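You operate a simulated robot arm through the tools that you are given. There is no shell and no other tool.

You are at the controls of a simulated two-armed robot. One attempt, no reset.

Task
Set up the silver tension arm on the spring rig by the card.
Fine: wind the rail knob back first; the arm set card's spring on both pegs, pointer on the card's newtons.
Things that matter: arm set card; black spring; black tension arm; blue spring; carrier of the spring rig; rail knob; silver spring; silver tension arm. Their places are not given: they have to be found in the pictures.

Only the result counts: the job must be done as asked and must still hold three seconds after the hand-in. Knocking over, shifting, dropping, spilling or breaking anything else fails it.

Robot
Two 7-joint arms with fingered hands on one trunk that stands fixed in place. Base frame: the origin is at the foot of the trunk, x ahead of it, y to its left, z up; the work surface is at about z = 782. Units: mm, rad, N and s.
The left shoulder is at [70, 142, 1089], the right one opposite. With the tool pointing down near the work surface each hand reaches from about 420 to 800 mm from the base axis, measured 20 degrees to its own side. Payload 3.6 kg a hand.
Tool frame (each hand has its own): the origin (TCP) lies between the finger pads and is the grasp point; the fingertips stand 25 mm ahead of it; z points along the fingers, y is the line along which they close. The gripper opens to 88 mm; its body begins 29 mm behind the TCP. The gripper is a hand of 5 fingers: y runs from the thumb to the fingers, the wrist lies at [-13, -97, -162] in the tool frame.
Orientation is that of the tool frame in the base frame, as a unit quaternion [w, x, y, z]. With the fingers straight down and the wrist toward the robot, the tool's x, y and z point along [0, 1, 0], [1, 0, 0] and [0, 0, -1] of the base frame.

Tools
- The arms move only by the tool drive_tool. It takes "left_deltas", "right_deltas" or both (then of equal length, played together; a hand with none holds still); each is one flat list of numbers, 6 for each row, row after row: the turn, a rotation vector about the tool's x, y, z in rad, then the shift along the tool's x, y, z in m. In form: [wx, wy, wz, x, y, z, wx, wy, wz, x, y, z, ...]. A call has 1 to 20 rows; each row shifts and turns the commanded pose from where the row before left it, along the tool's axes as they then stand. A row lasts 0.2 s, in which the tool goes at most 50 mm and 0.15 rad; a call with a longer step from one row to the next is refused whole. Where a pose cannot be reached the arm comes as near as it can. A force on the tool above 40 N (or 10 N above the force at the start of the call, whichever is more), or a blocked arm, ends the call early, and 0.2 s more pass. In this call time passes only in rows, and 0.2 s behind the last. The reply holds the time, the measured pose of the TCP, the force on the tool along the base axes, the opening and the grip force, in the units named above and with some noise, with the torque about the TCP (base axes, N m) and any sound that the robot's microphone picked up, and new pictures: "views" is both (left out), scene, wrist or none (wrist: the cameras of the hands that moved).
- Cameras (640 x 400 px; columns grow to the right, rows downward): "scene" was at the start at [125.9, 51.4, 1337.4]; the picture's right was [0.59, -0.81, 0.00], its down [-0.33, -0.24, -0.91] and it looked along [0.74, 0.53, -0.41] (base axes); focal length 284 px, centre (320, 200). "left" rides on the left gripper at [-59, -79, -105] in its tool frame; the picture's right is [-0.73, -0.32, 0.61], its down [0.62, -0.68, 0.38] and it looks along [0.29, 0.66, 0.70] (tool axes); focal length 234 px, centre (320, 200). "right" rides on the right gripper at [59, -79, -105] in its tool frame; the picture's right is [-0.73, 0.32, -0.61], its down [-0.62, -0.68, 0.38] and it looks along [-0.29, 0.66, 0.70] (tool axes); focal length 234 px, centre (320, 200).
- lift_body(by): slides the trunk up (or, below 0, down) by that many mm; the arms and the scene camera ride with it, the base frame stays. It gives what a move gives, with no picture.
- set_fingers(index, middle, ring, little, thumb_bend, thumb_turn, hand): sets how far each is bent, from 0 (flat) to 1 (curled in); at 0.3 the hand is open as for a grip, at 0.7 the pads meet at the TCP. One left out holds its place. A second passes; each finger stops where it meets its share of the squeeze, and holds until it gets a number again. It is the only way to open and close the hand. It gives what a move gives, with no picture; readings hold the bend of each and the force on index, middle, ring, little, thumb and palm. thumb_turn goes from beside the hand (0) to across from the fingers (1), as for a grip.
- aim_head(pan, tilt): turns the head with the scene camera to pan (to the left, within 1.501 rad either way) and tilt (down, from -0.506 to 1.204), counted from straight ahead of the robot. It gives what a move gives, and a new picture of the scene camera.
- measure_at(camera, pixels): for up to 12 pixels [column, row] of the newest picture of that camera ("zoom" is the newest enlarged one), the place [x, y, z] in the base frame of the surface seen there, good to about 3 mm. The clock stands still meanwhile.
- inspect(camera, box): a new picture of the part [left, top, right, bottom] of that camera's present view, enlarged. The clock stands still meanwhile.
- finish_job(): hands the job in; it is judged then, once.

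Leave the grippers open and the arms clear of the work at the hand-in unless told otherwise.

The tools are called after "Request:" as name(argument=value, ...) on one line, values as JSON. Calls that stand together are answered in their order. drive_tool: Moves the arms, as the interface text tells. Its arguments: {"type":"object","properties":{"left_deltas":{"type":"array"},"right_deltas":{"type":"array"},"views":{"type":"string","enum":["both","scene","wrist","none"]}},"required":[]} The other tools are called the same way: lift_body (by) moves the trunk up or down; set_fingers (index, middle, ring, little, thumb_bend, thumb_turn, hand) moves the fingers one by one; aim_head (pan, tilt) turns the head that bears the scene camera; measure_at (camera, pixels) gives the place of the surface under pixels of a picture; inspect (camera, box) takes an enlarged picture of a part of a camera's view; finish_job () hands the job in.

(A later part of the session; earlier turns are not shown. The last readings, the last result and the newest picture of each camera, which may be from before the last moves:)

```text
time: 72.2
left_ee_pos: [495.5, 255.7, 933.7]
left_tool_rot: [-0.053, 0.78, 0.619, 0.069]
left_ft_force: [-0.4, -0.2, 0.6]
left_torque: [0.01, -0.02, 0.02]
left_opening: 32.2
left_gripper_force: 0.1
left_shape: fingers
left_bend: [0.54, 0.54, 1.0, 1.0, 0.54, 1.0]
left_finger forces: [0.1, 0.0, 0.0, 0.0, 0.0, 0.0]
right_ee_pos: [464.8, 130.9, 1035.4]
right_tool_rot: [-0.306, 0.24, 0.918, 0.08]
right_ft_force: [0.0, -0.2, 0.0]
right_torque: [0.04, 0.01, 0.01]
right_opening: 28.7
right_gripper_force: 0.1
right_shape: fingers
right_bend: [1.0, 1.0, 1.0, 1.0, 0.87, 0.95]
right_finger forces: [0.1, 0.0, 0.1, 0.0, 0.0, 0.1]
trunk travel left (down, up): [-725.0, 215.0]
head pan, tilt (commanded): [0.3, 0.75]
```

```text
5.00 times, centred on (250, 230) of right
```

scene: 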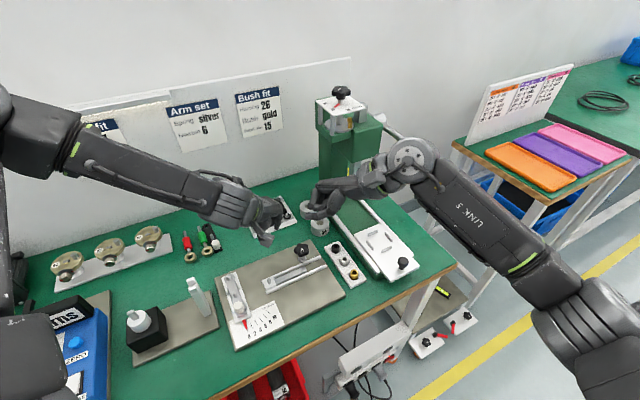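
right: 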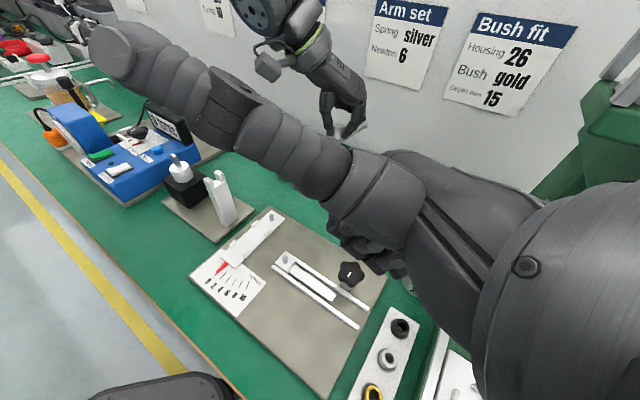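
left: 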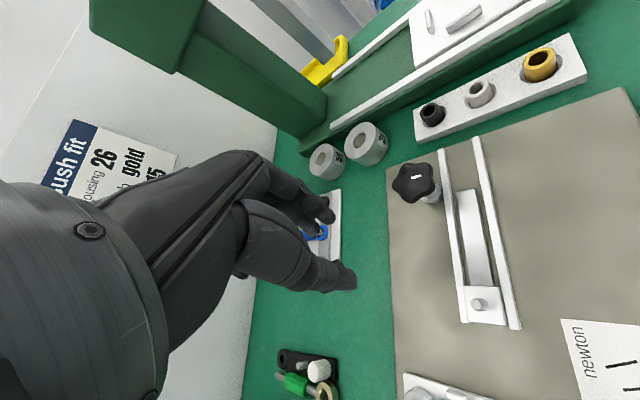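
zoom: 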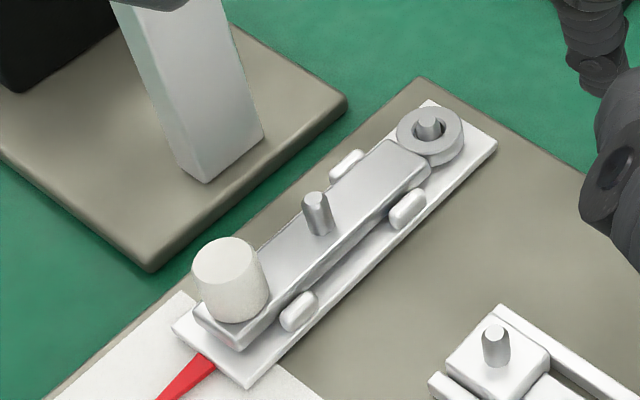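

The arm's ring is on the peg, but I suspect its near end rests on the left near tab. I zoom in closely.

Request:
inspect(camera="right", box=[220, 210, 290, 260])

Request:
inspect(camera="scene", box=[210, 260, 290, 330])

```text
8.00 times, centred on (255, 235) of right
```

zoom: 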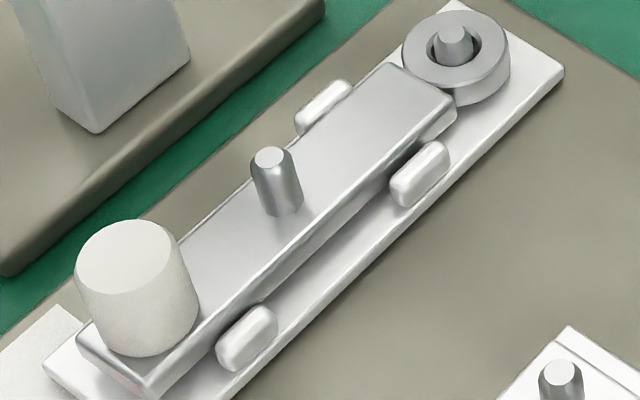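

```text
5.71 times, centred on (250, 295) of scene
```

zoom: 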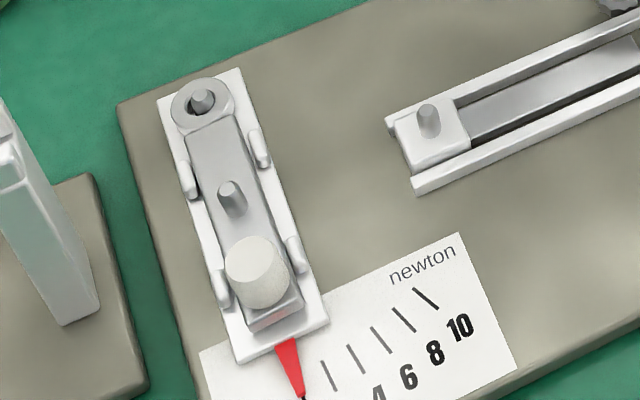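

Request:
measure_at(camera="scene", pixels=[[246, 318], [243, 300], [238, 288], [231, 276], [240, 303], [239, 283]])

Request:
measure_at(camera="right", pixels=[[233, 254], [238, 256], [245, 245], [262, 226], [270, 219], [265, 220], [226, 249], [277, 216], [231, 243]])

```text
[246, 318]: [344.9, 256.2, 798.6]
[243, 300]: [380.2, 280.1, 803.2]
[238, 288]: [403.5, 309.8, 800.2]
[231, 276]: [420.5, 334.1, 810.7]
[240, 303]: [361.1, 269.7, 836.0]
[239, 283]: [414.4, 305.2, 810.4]
```

```text
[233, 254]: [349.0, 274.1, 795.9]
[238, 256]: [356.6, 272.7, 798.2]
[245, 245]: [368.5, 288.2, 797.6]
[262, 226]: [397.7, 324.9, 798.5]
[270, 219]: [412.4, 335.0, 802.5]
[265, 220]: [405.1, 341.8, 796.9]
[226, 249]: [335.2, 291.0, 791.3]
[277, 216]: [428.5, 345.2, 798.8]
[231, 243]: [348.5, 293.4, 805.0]
```

Request:
inspect(camera="right", box=[220, 210, 290, 260])

Request:
measure_at(camera="zoom", pixels=[[95, 350], [200, 330], [225, 250], [320, 180], [400, 100], [430, 55], [400, 240], [480, 165], [350, 290], [130, 245], [140, 388], [270, 155]])

Request:
inspect(camera="scene", box=[210, 260, 290, 330])

Request:
measure_at(camera="zoom", pixels=[[205, 115], [215, 150], [235, 165], [250, 230], [290, 295], [275, 320], [255, 262], [228, 187], [235, 340], [320, 320], [222, 275], [190, 170]])

```text
8.00 times, centred on (255, 235) of right
```

zoom: 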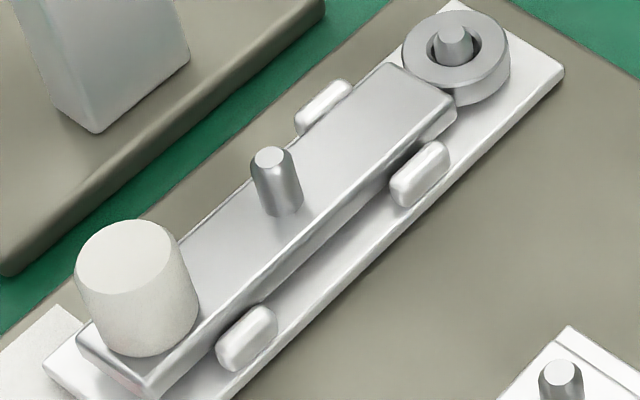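

```text
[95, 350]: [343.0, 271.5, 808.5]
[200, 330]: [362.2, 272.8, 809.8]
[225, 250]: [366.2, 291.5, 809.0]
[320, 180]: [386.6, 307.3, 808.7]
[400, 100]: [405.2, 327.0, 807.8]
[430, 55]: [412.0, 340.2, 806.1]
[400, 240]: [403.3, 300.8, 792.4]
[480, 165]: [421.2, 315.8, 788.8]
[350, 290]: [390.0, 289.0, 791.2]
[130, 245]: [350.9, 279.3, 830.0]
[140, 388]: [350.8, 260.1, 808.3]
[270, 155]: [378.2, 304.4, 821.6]
```

```text
5.71 times, centred on (250, 295) of scene
```

zoom: 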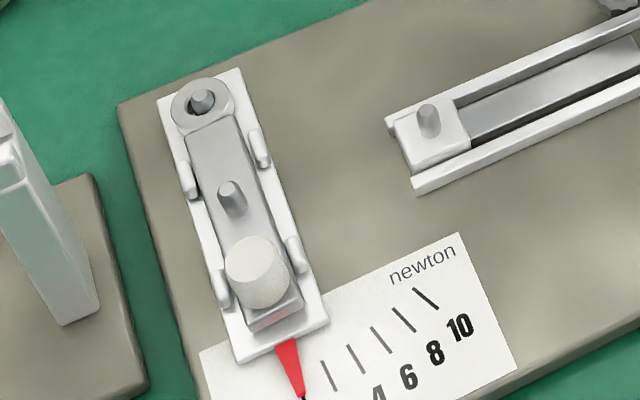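

```text
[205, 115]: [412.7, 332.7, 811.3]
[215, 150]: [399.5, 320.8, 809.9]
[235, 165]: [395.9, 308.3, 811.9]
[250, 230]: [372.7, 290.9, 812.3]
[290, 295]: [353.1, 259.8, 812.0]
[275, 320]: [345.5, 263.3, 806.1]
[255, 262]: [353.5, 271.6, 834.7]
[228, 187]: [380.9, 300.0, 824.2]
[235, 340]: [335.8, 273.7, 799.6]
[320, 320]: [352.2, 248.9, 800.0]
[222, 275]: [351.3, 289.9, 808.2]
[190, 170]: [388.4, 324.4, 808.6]
```

The arm lies flat (top 808-809 along its length) with its ring on the peg. Next the silver spring. I raise the left hand, remove the tilt, and turn it to yaw −45° so that it closes across the spring; then move above the spring at about (622,378).

Request:
drive_tool(left_deltas=[0, -0.0875, 0, 0.005, 0, -0.035, 0, -0.0875, 0, 0, 0, -0.03, 0, 0, 0.14, 0, 0, -0.01, 0, 0, 0.14, 0, 0, 0, 0, 0, 0.14, 0, 0, 0, 0, 0, 0.14, 0, 0, 0], views="scene")

```text
time: 73.7
left_ee_pos: [493.7, 254.3, 1008.9]
left_tool_rot: [0.002, 0.925, 0.381, 0.001]
left_ft_force: [-0.4, -0.3, 0.4]
left_torque: [0.0, 0.02, 0.02]
left_opening: 32.3
left_gripper_force: 0.1
left_shape: fingers
left_bend: [0.54, 0.54, 1.0, 1.0, 0.54, 1.0]
left_finger forces: [0.1, 0.1, 0.0, 0.1, 0.0, 0.1]
right_ee_pos: [464.0, 130.4, 1035.0]
right_tool_rot: [-0.306, 0.24, 0.918, 0.08]
right_ft_force: [0.8, -0.5, 0.6]
right_torque: [0.0, 0.03, -0.03]
right_opening: 28.6
right_gripper_force: 0.0
right_shape: fingers
right_bend: [1.0, 1.0, 1.0, 1.0, 0.87, 0.95]
right_finger forces: [0.0, 0.0, 0.0, 0.0, 0.1, 0.1]
trunk travel left (down, up): [-725.0, 215.0]
head pan, tilt (commanded): [0.3, 0.75]
```

scene: 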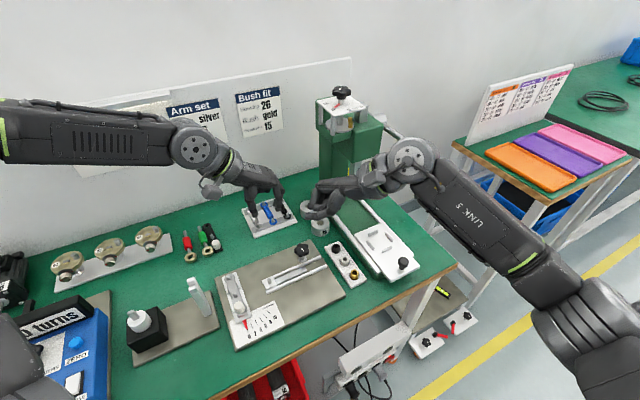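

Yaw is −45.2°. I move to above the silver spring at (623,378,960).

Request:
drive_tool(left_deltas=[0, 0, 0, 0.0448, 0.0008, 0.012, 0, 0, 0, 0.0448, 0.0008, 0.012, 0, 0, 0, 0.0448, 0.0008, 0.012, 0, 0, 0, 0.0448, 0.0008, 0.012], views="both")

Request:
lift_body(by=-80)

Request:
drive_tool(left_deltas=[0, 0, 0, 0.0002, 0, 0], views="both")

Request:
inspect(camera="left", box=[250, 180, 450, 330])

```text
time: 74.7
left_ee_pos: [605.8, 372.8, 971.3]
left_tool_rot: [0.001, 0.923, 0.384, 0.002]
left_ft_force: [0.8, 0.1, -0.2]
left_torque: [0.0, -0.02, 0.0]
left_opening: 32.3
left_gripper_force: 0.0
left_shape: fingers
left_bend: [0.54, 0.54, 1.0, 1.0, 0.54, 1.0]
left_finger forces: [0.0, 0.0, 0.0, 0.0, 0.0, 0.0]
left hand out of reach, approached as far as the arm can: row 4
right_ee_pos: [464.3, 130.5, 1035.5]
right_tool_rot: [-0.306, 0.24, 0.918, 0.08]
right_ft_force: [0.7, -0.9, 0.6]
right_torque: [0.03, 0.03, 0.0]
right_opening: 28.7
right_gripper_force: 0.0
right_shape: fingers
right_bend: [1.0, 1.0, 1.0, 1.0, 0.87, 0.95]
right_finger forces: [0.0, 0.1, 0.0, 0.0, 0.1, 0.0]
trunk travel left (down, up): [-725.0, 215.0]
head pan, tilt (commanded): [0.3, 0.75]
```

scene: 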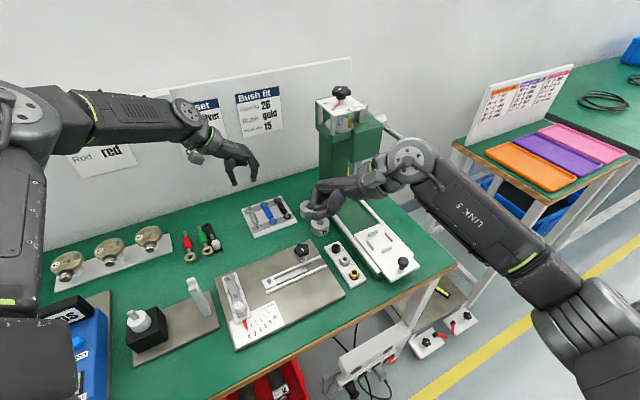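
left: 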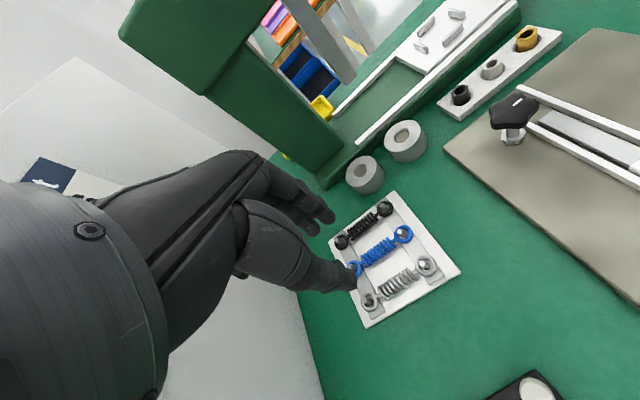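

```text
time: 75.8
left_ee_pos: [604.7, 372.5, 893.2]
left_tool_rot: [0.001, 0.924, 0.382, 0.002]
left_ft_force: [0.7, -0.4, 0.3]
left_torque: [-0.04, 0.01, -0.01]
left_opening: 32.1
left_gripper_force: 0.0
left_shape: fingers
left_bend: [0.54, 0.54, 1.0, 1.0, 0.54, 1.0]
left_finger forces: [0.0, 0.1, 0.0, 0.0, 0.1, 0.0]
right_ee_pos: [464.0, 131.0, 954.6]
right_tool_rot: [-0.306, 0.24, 0.918, 0.08]
right_ft_force: [0.2, -0.4, -0.3]
right_torque: [0.0, -0.03, 0.02]
right_opening: 28.3
right_gripper_force: 0.3
right_shape: fingers
right_bend: [1.0, 1.0, 1.0, 1.0, 0.87, 0.95]
right_finger forces: [0.0, 0.1, 0.0, 0.0, 0.1, 0.0]
trunk travel left (down, up): [-645.0, 295.0]
head pan, tilt (commanded): [0.3, 0.75]
```

```text
time: 76.2
left_ee_pos: [605.0, 373.3, 892.0]
left_tool_rot: [0.0, 0.924, 0.383, 0.003]
left_ft_force: [-0.6, 0.5, 0.5]
left_torque: [0.01, -0.01, 0.02]
left_opening: 32.2
left_gripper_force: 0.1
left_shape: fingers
left_bend: [0.54, 0.54, 1.0, 1.0, 0.54, 1.0]
left_finger forces: [0.1, 0.1, 0.0, 0.0, 0.0, 0.0]
right_ee_pos: [463.9, 130.4, 956.1]
right_tool_rot: [-0.306, 0.24, 0.918, 0.08]
right_ft_force: [0.1, -0.9, 0.0]
right_torque: [0.0, 0.0, -0.02]
right_opening: 28.8
right_gripper_force: 0.2
right_shape: fingers
right_bend: [1.0, 1.0, 1.0, 1.0, 0.87, 0.95]
right_finger forces: [0.0, 0.0, 0.0, 0.1, 0.0, 0.1]
trunk travel left (down, up): [-645.0, 295.0]
head pan, tilt (commanded): [0.3, 0.75]
```

scene: 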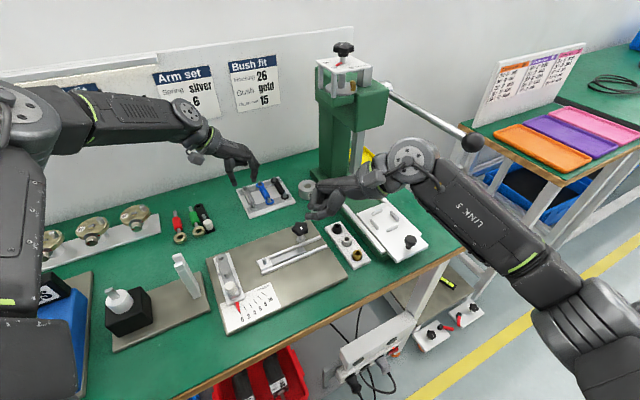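
left: 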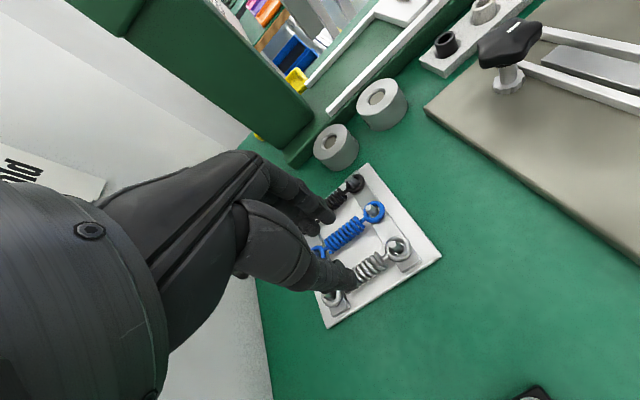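

```text
2.67 times, centred on (350, 255) of left
```

zoom: 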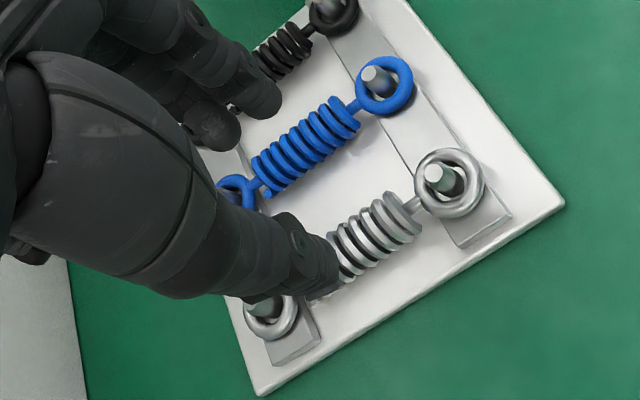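

Now at trunk +20 mm, hand at (605,373,892). The near spring ring is about (592,352), so the spring centre is about (620.5,380). I shift there and look again.

Request:
drive_tool(left_deltas=[0, 0, 0, 0.0153, 0.0066, 0.012], views="both")

Request:
inspect(camera="left", box=[250, 180, 450, 330])

Request:
inspect(camera="scene", box=[200, 130, 320, 225])

```text
time: 76.6
left_ee_pos: [604.6, 372.3, 890.5]
left_tool_rot: [0.0, 0.924, 0.383, 0.004]
left_ft_force: [0.2, 0.4, 0.1]
left_torque: [-0.02, 0.0, 0.02]
left_opening: 32.5
left_gripper_force: 0.1
left_shape: fingers
left_bend: [0.54, 0.54, 1.0, 1.0, 0.54, 1.0]
left_finger forces: [0.0, 0.1, 0.1, 0.0, 0.1, 0.0]
left hand out of reach, approached as far as the arm can: row 1
right_ee_pos: [463.8, 131.8, 955.4]
right_tool_rot: [-0.306, 0.24, 0.918, 0.079]
right_ft_force: [0.5, -0.2, -0.4]
right_torque: [0.01, 0.02, 0.0]
right_opening: 28.5
right_gripper_force: 0.1
right_shape: fingers
right_bend: [1.0, 1.0, 1.0, 1.0, 0.87, 0.95]
right_finger forces: [0.0, 0.0, 0.1, 0.0, 0.0, 0.0]
trunk travel left (down, up): [-645.0, 295.0]
head pan, tilt (commanded): [0.3, 0.75]
```

scene: 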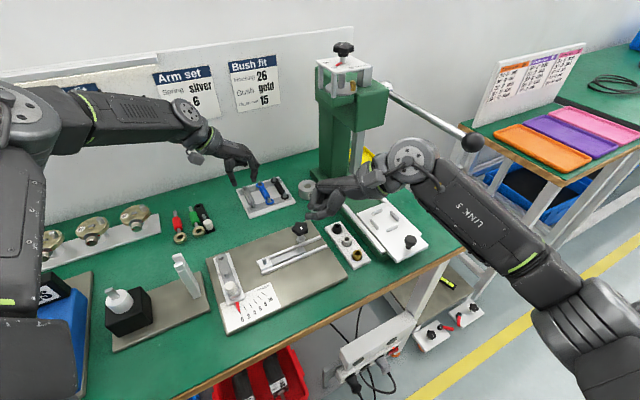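
left: 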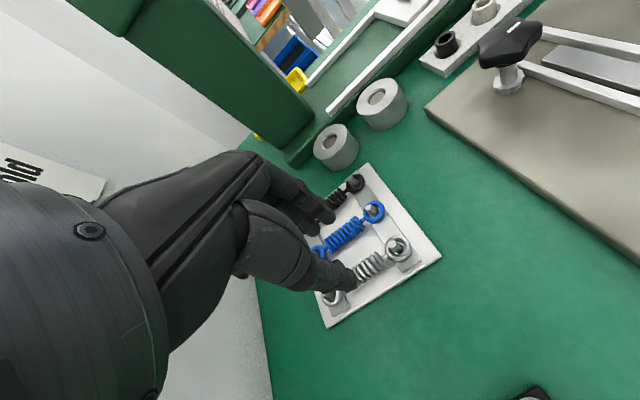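

```text
2.67 times, centred on (350, 255) of left
```

zoom: 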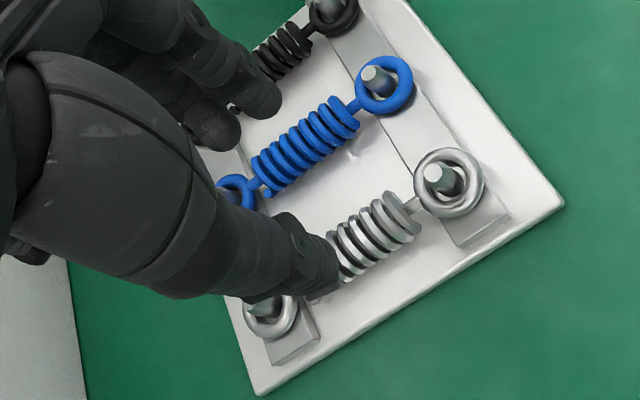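

```text
4.21 times, centred on (260, 178) of scene
```

zoom: 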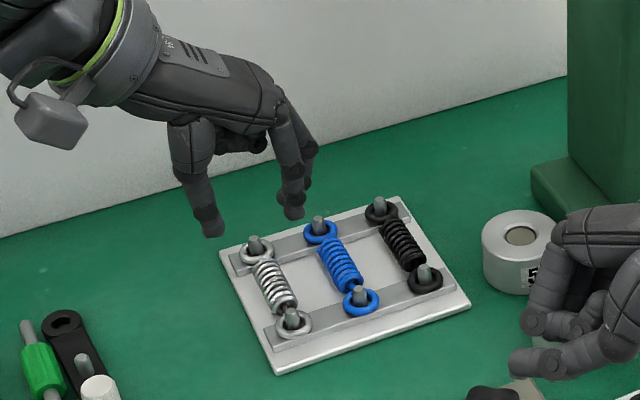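

The left hand cannot get further out at yaw −45° with this trunk height. I raise both hands about 70 mm and lower the trunk 80 mm to try again.

Request:
drive_tool(left_deltas=[0, 0, 0, 0, 0, -0.035, 0, 0, 0, 0, 0, -0.035], right_deltas=[0, 0, 0, 0.021, 0, -0.028, 0, 0, 0, 0.021, 0, -0.028], views="none")

Request:
lift_body(by=-80)

Request:
drive_tool(left_deltas=[0, 0, 0, 0.0153, 0.0066, 0], views="both")

Request:
inspect(camera="left", box=[250, 180, 450, 330])

```text
time: 77.2
left_ee_pos: [605.4, 372.8, 961.7]
left_tool_rot: [0.001, 0.924, 0.383, 0.003]
left_ft_force: [0.2, 0.6, 0.0]
left_torque: [0.01, 0.04, 0.03]
left_opening: 32.3
left_gripper_force: 0.1
left_shape: fingers
left_bend: [0.54, 0.54, 1.0, 1.0, 0.54, 1.0]
left_finger forces: [0.0, 0.1, 0.0, 0.1, 0.1, 0.1]
right_ee_pos: [461.7, 129.6, 1024.9]
right_tool_rot: [-0.307, 0.24, 0.918, 0.08]
right_ft_force: [-0.2, 0.0, 0.5]
right_torque: [-0.02, -0.02, 0.02]
right_opening: 28.5
right_gripper_force: 0.1
right_shape: fingers
right_bend: [1.0, 1.0, 1.0, 1.0, 0.87, 0.95]
right_finger forces: [0.0, 0.0, 0.0, 0.1, 0.1, 0.0]
trunk travel left (down, up): [-645.0, 295.0]
head pan, tilt (commanded): [0.3, 0.75]
```

```text
time: 78.4
left_ee_pos: [605.8, 373.9, 882.5]
left_tool_rot: [0.001, 0.924, 0.382, 0.002]
left_ft_force: [0.4, -0.1, -0.5]
left_torque: [-0.01, -0.02, -0.02]
left_opening: 32.0
left_gripper_force: 0.0
left_shape: fingers
left_bend: [0.54, 0.54, 1.0, 1.0, 0.54, 1.0]
left_finger forces: [0.0, 0.0, 0.0, 0.0, 0.1, 0.1]
right_ee_pos: [462.7, 128.3, 944.5]
right_tool_rot: [-0.305, 0.24, 0.918, 0.08]
right_ft_force: [-0.2, 0.1, -0.1]
right_torque: [0.02, 0.05, 0.02]
right_opening: 28.6
right_gripper_force: 0.1
right_shape: fingers
right_bend: [1.0, 1.0, 1.0, 1.0, 0.87, 0.95]
right_finger forces: [0.0, 0.0, 0.0, 0.1, 0.0, 0.0]
trunk travel left (down, up): [-565.0, 375.0]
head pan, tilt (commanded): [0.3, 0.75]
```

```text
time: 78.8
left_ee_pos: [620.5, 378.6, 880.9]
left_tool_rot: [0.001, 0.924, 0.383, 0.002]
left_ft_force: [0.2, -0.4, 0.1]
left_torque: [0.01, 0.01, 0.01]
left_opening: 32.1
left_gripper_force: 0.0
left_shape: fingers
left_bend: [0.54, 0.54, 1.0, 1.0, 0.54, 1.0]
left_finger forces: [0.0, 0.0, 0.1, 0.0, 0.0, 0.0]
right_ee_pos: [463.3, 129.1, 944.6]
right_tool_rot: [-0.306, 0.24, 0.918, 0.079]
right_ft_force: [0.1, 0.4, 0.7]
right_torque: [0.0, 0.01, 0.01]
right_opening: 28.6
right_gripper_force: 0.0
right_shape: fingers
right_bend: [1.0, 1.0, 1.0, 1.0, 0.87, 0.95]
right_finger forces: [0.0, 0.0, 0.0, 0.0, 0.1, 0.0]
trunk travel left (down, up): [-565.0, 375.0]
head pan, tilt (commanded): [0.3, 0.75]
```

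scene: 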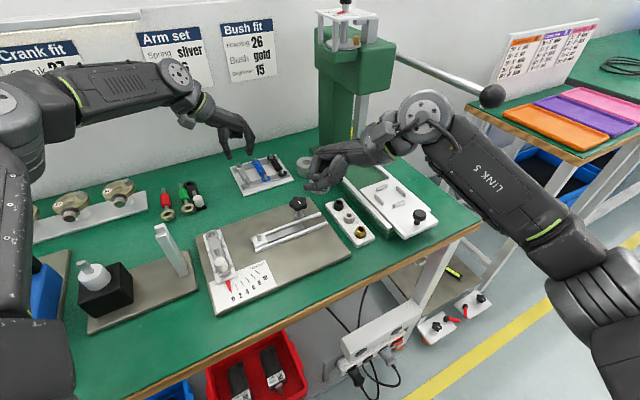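
left: 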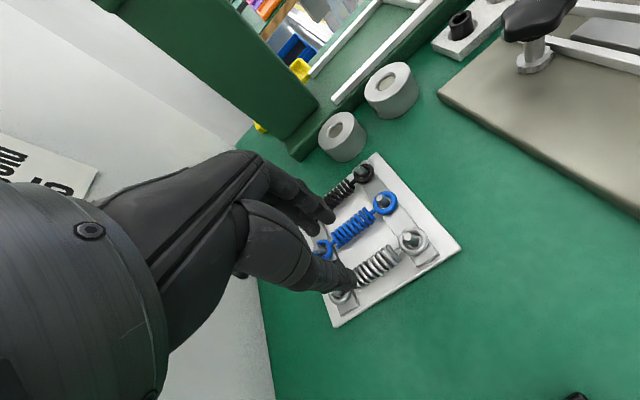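

```text
2.67 times, centred on (350, 255) of left
```

zoom: 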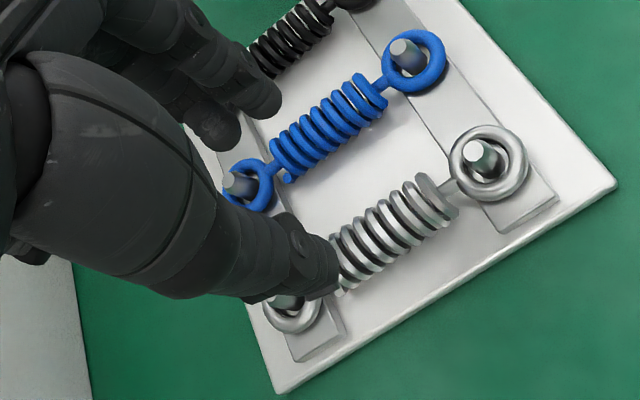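

Now it reaches (620.5,378.6,881). The spring centre lies about 4 mm toward the thumb side. I correct that and lower 50 mm.

Request:
drive_tool(left_deltas=[0, 0, -0.02, 0.0005, -0.003, 0.015, 0, 0, 0, 0, 0, 0.02, 0, 0, 0, 0, 0, 0.015], views="both")

Request:
inspect(camera="left", box=[220, 150, 420, 300])

Request:
inspect(camera="scene", box=[200, 110, 310, 200])

```text
time: 79.6
left_ee_pos: [618.7, 380.5, 832.1]
left_tool_rot: [0.001, 0.92, 0.392, 0.003]
left_ft_force: [0.0, -0.1, 0.1]
left_torque: [-0.01, -0.01, 0.0]
left_opening: 32.1
left_gripper_force: 0.0
left_shape: fingers
left_bend: [0.54, 0.54, 1.0, 1.0, 0.54, 1.0]
left_finger forces: [0.1, 0.0, 0.1, 0.0, 0.0, 0.1]
right_ee_pos: [462.4, 129.2, 944.5]
right_tool_rot: [-0.307, 0.24, 0.918, 0.08]
right_ft_force: [-0.2, -0.2, 0.3]
right_torque: [0.0, -0.04, 0.02]
right_opening: 28.6
right_gripper_force: 0.0
right_shape: fingers
right_bend: [1.0, 1.0, 1.0, 1.0, 0.87, 0.95]
right_finger forces: [0.1, 0.1, 0.0, 0.0, 0.1, 0.0]
trunk travel left (down, up): [-565.0, 375.0]
head pan, tilt (commanded): [0.3, 0.75]
```

scene: 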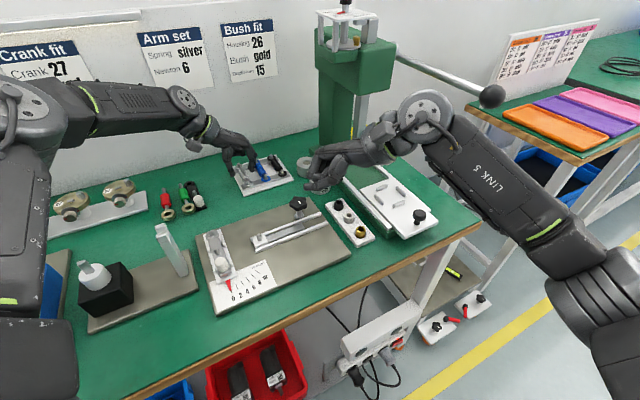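
left: 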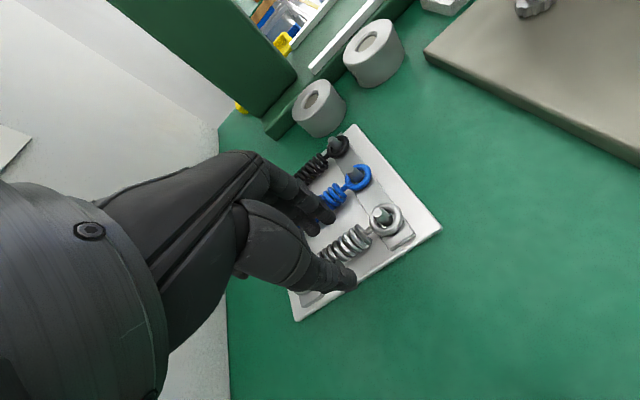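

```text
2.67 times, centred on (320, 225) of left
```

zoom: 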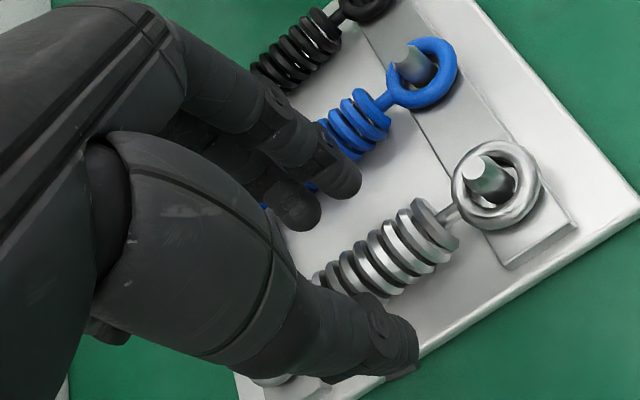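

```text
4.44 times, centred on (255, 155) of scene
```

zoom: 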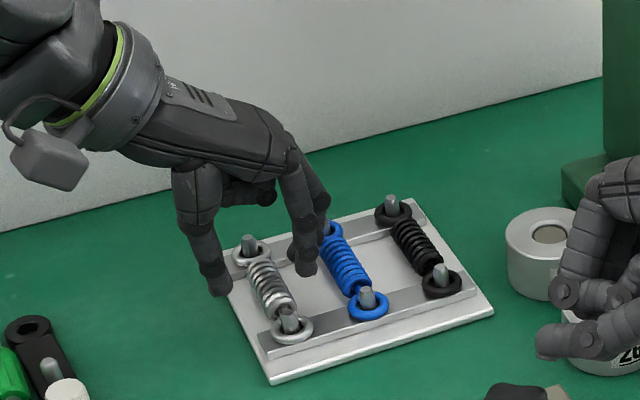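

The hand axis passes close to the coil's middle. I lower the last 16 mm carefully.

Request:
drive_tool(left_deltas=[0, 0, 0, -0.001, 0, 0.006, 0, 0, 0, 0, 0, 0.005, 0, 0, 0, 0, 0, 0.0045], views="wrist")

Request:
inspect(camera="left", box=[220, 150, 420, 300])

Request:
inspect(camera="scene", box=[210, 120, 310, 200])

```text
time: 80.4
left_ee_pos: [611.6, 379.3, 821.0]
left_tool_rot: [0.0, 0.92, 0.393, 0.003]
left_ft_force: [-0.2, -0.7, -0.6]
left_torque: [0.01, 0.01, 0.02]
left_opening: 32.3
left_gripper_force: 0.0
left_shape: fingers
left_bend: [0.54, 0.54, 1.0, 1.0, 0.54, 1.0]
left_finger forces: [0.1, 0.0, 0.1, 0.0, 0.1, 0.1]
left hand out of reach, approached as far as the arm can: row 2
right_ee_pos: [462.8, 129.1, 944.9]
right_tool_rot: [-0.307, 0.239, 0.918, 0.08]
right_ft_force: [0.6, 0.1, 0.3]
right_torque: [0.02, 0.03, 0.0]
right_opening: 28.5
right_gripper_force: 0.1
right_shape: fingers
right_bend: [1.0, 1.0, 1.0, 1.0, 0.87, 0.95]
right_finger forces: [0.0, 0.0, 0.0, 0.0, 0.0, 0.1]
trunk travel left (down, up): [-565.0, 375.0]
head pan, tilt (commanded): [0.3, 0.75]
```

left: 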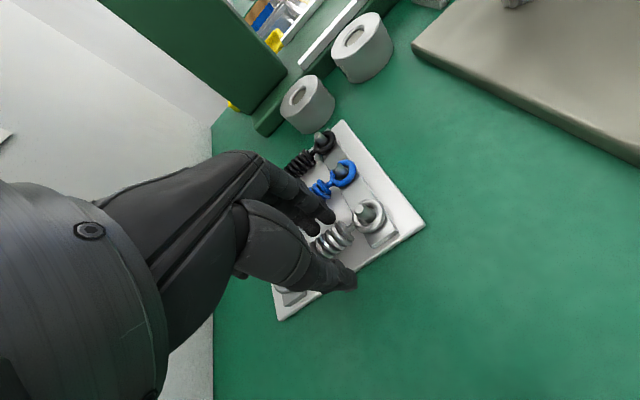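

```text
2.67 times, centred on (320, 225) of left
```

zoom: 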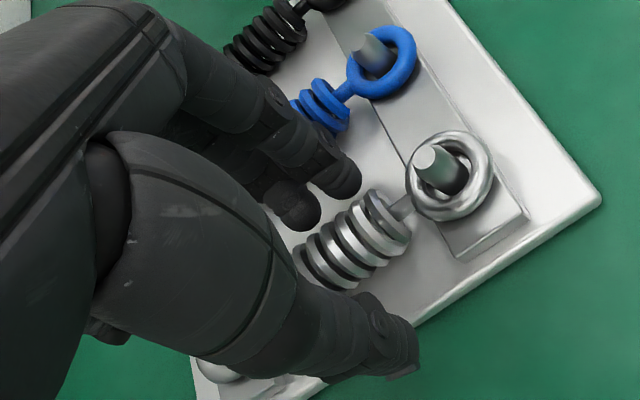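

```text
5.00 times, centred on (260, 160) of scene
```

zoom: 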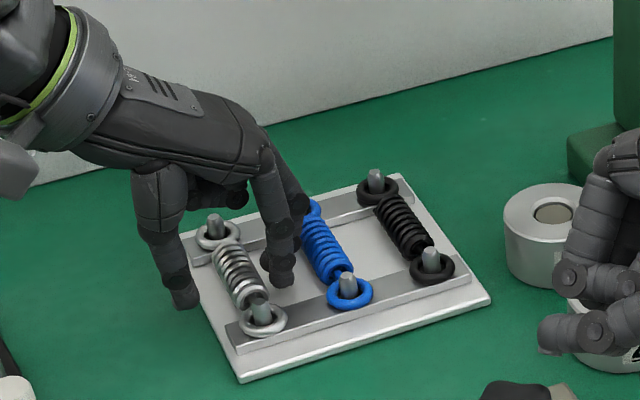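

The hand got pushed back 7 mm by the reach limit. I go up again, raise the right hand too, and lower the trunk another 60 mm.

Request:
drive_tool(left_deltas=[0, 0, 0, 0, 0, -0.03, 0, 0, 0, 0, 0, -0.035], right_deltas=[0, 0, 0, 0.018, 0, -0.024, 0, 0, 0, 0.018, 0, -0.024], views="none")

Request:
lift_body(by=-60)

Request:
drive_tool(left_deltas=[0, 0, 0, 0.0045, 0.0045, 0], views="both")

Request:
inspect(camera="left", box=[250, 180, 450, 330])

```text
time: 81.0
left_ee_pos: [611.9, 379.6, 885.0]
left_tool_rot: [0.001, 0.92, 0.393, 0.002]
left_ft_force: [-0.4, -0.9, 0.6]
left_torque: [-0.03, 0.03, -0.01]
left_opening: 32.2
left_gripper_force: 0.0
left_shape: fingers
left_bend: [0.54, 0.54, 1.0, 1.0, 0.54, 1.0]
left_finger forces: [0.1, 0.1, 0.0, 0.0, 0.0, 0.1]
right_ee_pos: [462.3, 127.4, 1005.5]
right_tool_rot: [-0.306, 0.239, 0.918, 0.08]
right_ft_force: [-0.6, -0.7, 0.4]
right_torque: [-0.02, 0.0, -0.01]
right_opening: 28.5
right_gripper_force: 0.1
right_shape: fingers
right_bend: [1.0, 1.0, 1.0, 1.0, 0.87, 0.95]
right_finger forces: [0.0, 0.0, 0.0, 0.0, 0.1, 0.1]
trunk travel left (down, up): [-565.0, 375.0]
head pan, tilt (commanded): [0.3, 0.75]
```

```text
time: 82.0
left_ee_pos: [612.7, 379.3, 824.1]
left_tool_rot: [0.001, 0.92, 0.392, 0.002]
left_ft_force: [0.7, 0.6, 0.3]
left_torque: [-0.01, 0.01, -0.03]
left_opening: 32.3
left_gripper_force: 0.0
left_shape: fingers
left_bend: [0.54, 0.54, 1.0, 1.0, 0.54, 1.0]
left_finger forces: [0.1, 0.1, 0.0, 0.1, 0.0, 0.1]
right_ee_pos: [462.8, 128.2, 945.6]
right_tool_rot: [-0.306, 0.24, 0.918, 0.08]
right_ft_force: [-0.8, -0.5, -0.5]
right_torque: [-0.02, -0.02, 0.01]
right_opening: 28.7
right_gripper_force: 0.0
right_shape: fingers
right_bend: [1.0, 1.0, 1.0, 1.0, 0.87, 0.95]
right_finger forces: [0.0, 0.0, 0.0, 0.1, 0.1, 0.0]
trunk travel left (down, up): [-505.0, 435.0]
head pan, tilt (commanded): [0.3, 0.75]
```

```text
time: 82.4
left_ee_pos: [619.8, 379.4, 824.2]
left_tool_rot: [0.0, 0.92, 0.392, 0.001]
left_ft_force: [-0.9, -0.1, -0.2]
left_torque: [-0.02, 0.02, 0.01]
left_opening: 32.4
left_gripper_force: 0.0
left_shape: fingers
left_bend: [0.54, 0.54, 1.0, 1.0, 0.54, 1.0]
left_finger forces: [0.1, 0.0, 0.0, 0.1, 0.0, 0.0]
right_ee_pos: [462.0, 129.5, 944.8]
right_tool_rot: [-0.306, 0.241, 0.918, 0.081]
right_ft_force: [0.1, -0.4, 0.8]
right_torque: [0.01, -0.02, 0.0]
right_opening: 28.8
right_gripper_force: 0.1
right_shape: fingers
right_bend: [1.0, 1.0, 1.0, 1.0, 0.87, 0.95]
right_finger forces: [0.2, 0.1, 0.0, 0.0, 0.0, 0.1]
trunk travel left (down, up): [-505.0, 435.0]
head pan, tilt (commanded): [0.3, 0.75]
```

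scene: 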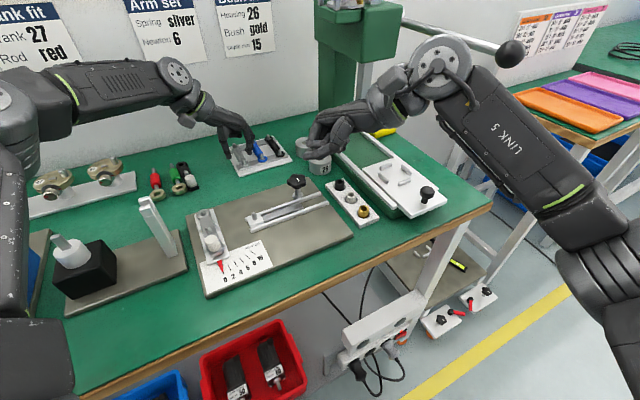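
left: 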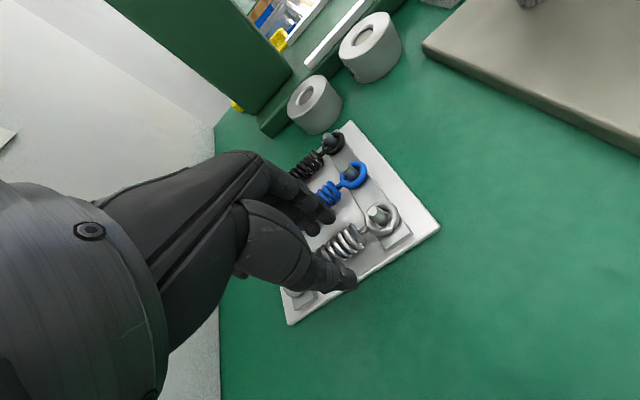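

```text
2.67 times, centred on (350, 255) of left
```

zoom: 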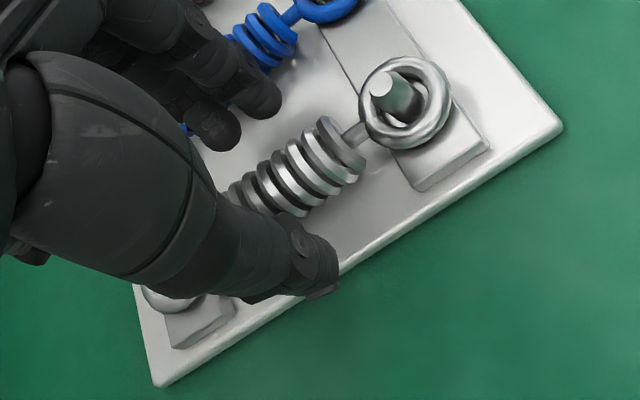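

Aligned again with the coil's middle at zoom (285,177). I lower 8 mm to z 816.

Request:
drive_tool(left_deltas=[0, 0, 0, 0, 0, 0.004, 0, 0, 0, 0, 0, 0.004], views="wrist")

Request:
inspect(camera="left", box=[250, 160, 410, 280])

Request:
inspect(camera="scene", box=[210, 110, 310, 190])

```text
time: 83.0
left_ee_pos: [618.5, 379.6, 816.6]
left_tool_rot: [0.001, 0.92, 0.392, 0.002]
left_ft_force: [0.3, 0.1, -0.7]
left_torque: [0.0, 0.01, -0.02]
left_opening: 32.1
left_gripper_force: 0.1
left_shape: fingers
left_bend: [0.54, 0.54, 1.0, 1.0, 0.54, 1.0]
left_finger forces: [0.0, 0.0, 0.1, 0.1, 0.0, 0.0]
right_ee_pos: [463.2, 129.5, 945.1]
right_tool_rot: [-0.306, 0.24, 0.918, 0.079]
right_ft_force: [0.1, 0.4, 0.0]
right_torque: [0.01, -0.02, 0.01]
right_opening: 28.8
right_gripper_force: 0.1
right_shape: fingers
right_bend: [1.0, 1.0, 1.0, 1.0, 0.87, 0.95]
right_finger forces: [0.1, 0.1, 0.0, 0.1, 0.0, 0.0]
trunk travel left (down, up): [-505.0, 435.0]
head pan, tilt (commanded): [0.3, 0.75]
```

left: 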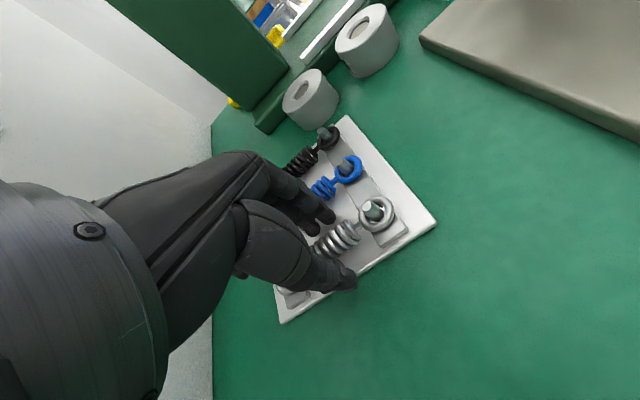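

```text
3.33 times, centred on (330, 220) of left
```

zoom: 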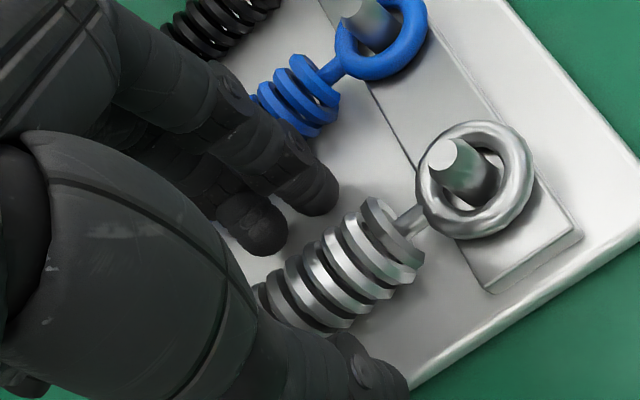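

```text
5.00 times, centred on (260, 150) of scene
```

zoom: 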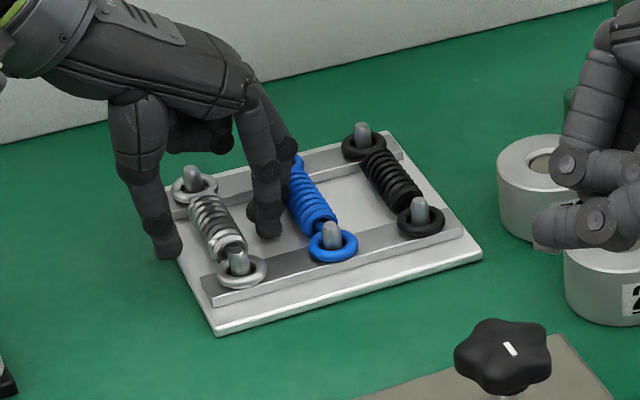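

Thumb on the left, fingers between the silver and blue springs. I close gently to 0.7.

Request:
set_fingers(hand="left", index=0.7, middle=0.7, thumb_bend=0.7)

Request:
inspect(camera="left", box=[250, 160, 410, 280])

Request:
inspect(camera="scene", box=[210, 110, 310, 190])

```text
time: 84.0
left_ee_pos: [618.8, 379.1, 817.2]
left_tool_rot: [0.001, 0.92, 0.392, 0.002]
left_ft_force: [1.2, -1.5, 0.6]
left_torque: [0.0, 0.0, -0.01]
left_opening: 12.1
left_gripper_force: 5.5
left_shape: fingers
left_bend: [0.65, 0.65, 1.0, 1.0, 0.63, 1.0]
left_finger forces: [3.1, 3.6, 0.1, 0.0, 5.0, 0.0]
right_ee_pos: [463.4, 128.4, 945.3]
right_tool_rot: [-0.306, 0.239, 0.918, 0.079]
right_ft_force: [0.5, 0.1, -0.3]
right_torque: [0.06, 0.03, -0.02]
right_opening: 28.4
right_gripper_force: 0.0
right_shape: fingers
right_bend: [1.0, 1.0, 1.0, 1.0, 0.87, 0.95]
right_finger forces: [0.0, 0.0, 0.0, 0.0, 0.1, 0.1]
trunk travel left (down, up): [-505.0, 435.0]
head pan, tilt (commanded): [0.3, 0.75]
```

```text
3.33 times, centred on (330, 220) of left
```

zoom: 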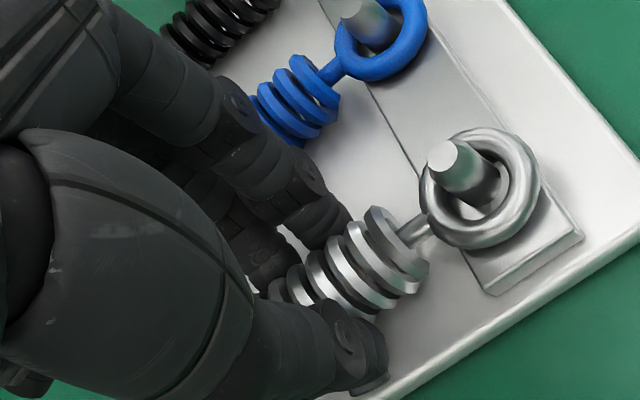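

```text
5.00 times, centred on (260, 150) of scene
```

zoom: 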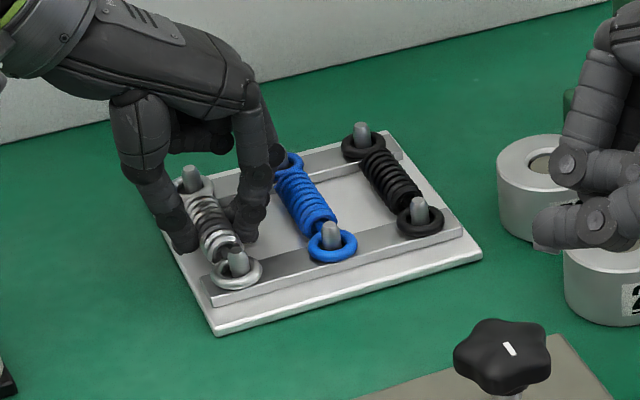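

Held evenly: index 3.1, middle 3.6, thumb 5.0 N. I lift slowly, 30 mm.

Request:
drive_tool(left_deltas=[0, 0, 0, 0, 0, -0.003, 0, 0, 0, 0, 0, -0.004, 0, 0, 0, 0, 0, -0.005, 0, 0, 0, 0, 0, -0.006, 0, 0, 0, 0, 0, -0.008, 0, 0, 0, 0, 0, -0.008], views="wrist")

Request:
inspect(camera="left", box=[230, 160, 430, 310])

Request:
inspect(camera="scene", box=[210, 100, 310, 180])

```text
time: 85.4
left_ee_pos: [619.7, 380.5, 850.0]
left_tool_rot: [0.001, 0.92, 0.392, 0.003]
left_ft_force: [-0.5, -0.4, -0.6]
left_torque: [-0.01, -0.04, -0.01]
left_opening: 12.0
left_gripper_force: 6.2
left_shape: fingers
left_bend: [0.65, 0.66, 1.0, 1.0, 0.63, 1.0]
left_finger forces: [2.9, 2.8, 0.0, 0.0, 5.5, 0.0]
right_ee_pos: [463.7, 129.1, 945.0]
right_tool_rot: [-0.306, 0.24, 0.918, 0.081]
right_ft_force: [-0.1, 0.3, -0.4]
right_torque: [-0.02, -0.02, -0.02]
right_opening: 28.7
right_gripper_force: 0.0
right_shape: fingers
right_bend: [1.0, 1.0, 1.0, 1.0, 0.87, 0.95]
right_finger forces: [0.0, 0.1, 0.0, 0.0, 0.1, 0.0]
trunk travel left (down, up): [-505.0, 435.0]
head pan, tilt (commanded): [0.3, 0.75]
```

left: 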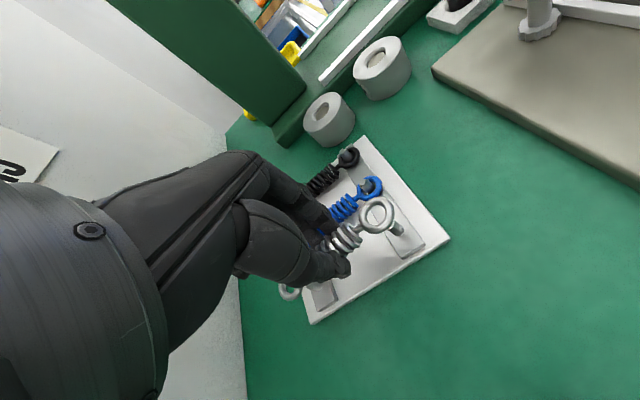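

```text
2.67 times, centred on (330, 235) of left
```

zoom: 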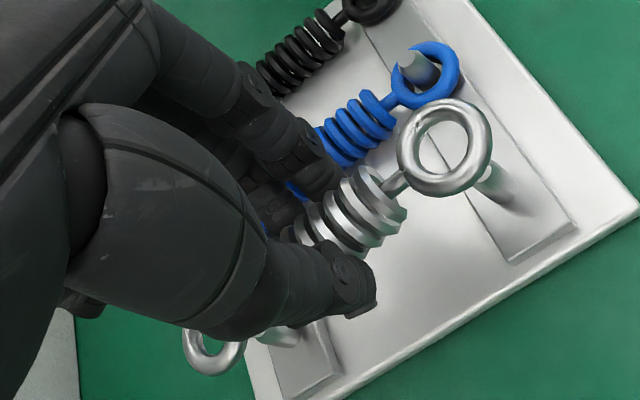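

```text
5.00 times, centred on (260, 140) of scene
```

zoom: 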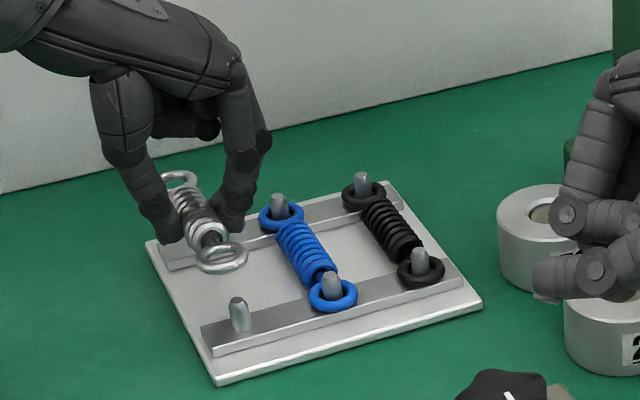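

The silver spring is off its pegs and held level. I raise it and carry it toward the rig, first to about (510,320,885).

Request:
drive_tool(left_deltas=[0, 0, 0, 0, 0, -0.028, 0, 0, 0, -0.0299, -0.0095, -0.002, 0, 0, 0, -0.0299, -0.0095, -0.002, 0, 0, 0, -0.0299, -0.0095, -0.002, 0, 0, 0, -0.0299, -0.0095, -0.002], views="both")

Request:
inspect(camera="right", box=[0, 0, 640, 400])

```text
time: 86.6
left_ee_pos: [507.4, 320.7, 885.6]
left_tool_rot: [0.001, 0.92, 0.392, 0.004]
left_ft_force: [-0.1, 0.4, -1.2]
left_torque: [-0.02, 0.01, 0.02]
left_opening: 12.1
left_gripper_force: 5.6
left_shape: fingers
left_bend: [0.65, 0.66, 1.0, 1.0, 0.63, 1.0]
left_finger forces: [2.9, 2.7, 0.0, 0.0, 5.5, 0.1]
right_ee_pos: [462.8, 129.7, 945.4]
right_tool_rot: [-0.306, 0.24, 0.918, 0.081]
right_ft_force: [0.2, 1.1, 0.2]
right_torque: [0.02, 0.02, 0.0]
right_opening: 28.8
right_gripper_force: 0.0
right_shape: fingers
right_bend: [1.0, 1.0, 1.0, 1.0, 0.87, 0.95]
right_finger forces: [0.0, 0.1, 0.0, 0.1, 0.0, 0.1]
trunk travel left (down, up): [-505.0, 435.0]
head pan, tilt (commanded): [0.3, 0.75]
```

scene: 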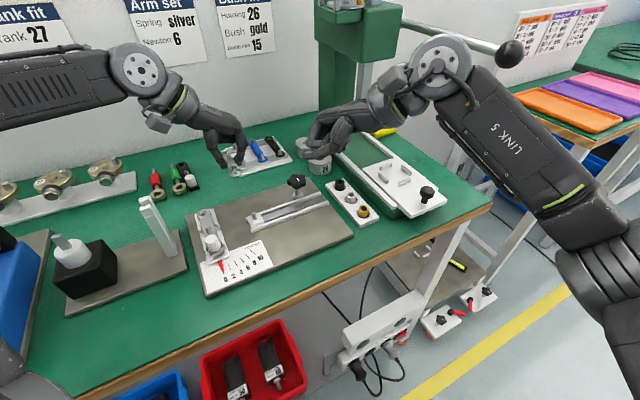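
left: 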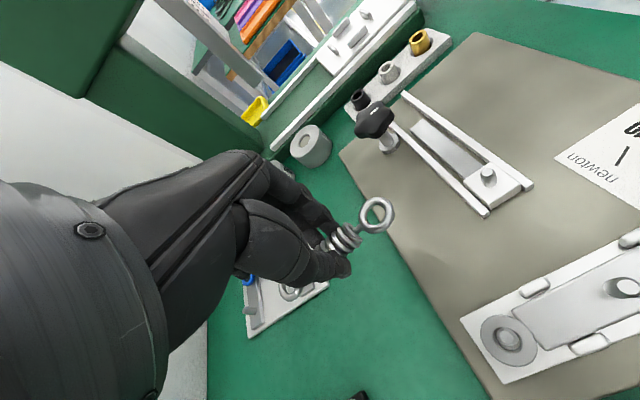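

```text
1.00 times, centred on (320, 200) of right (not enlarged: the box is as wide or as high as the picture)
```

zoom: 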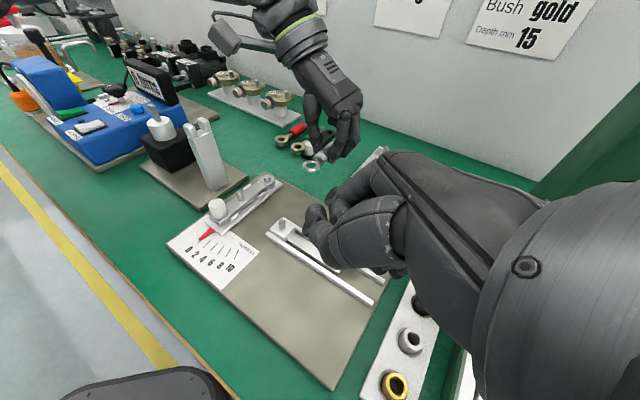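

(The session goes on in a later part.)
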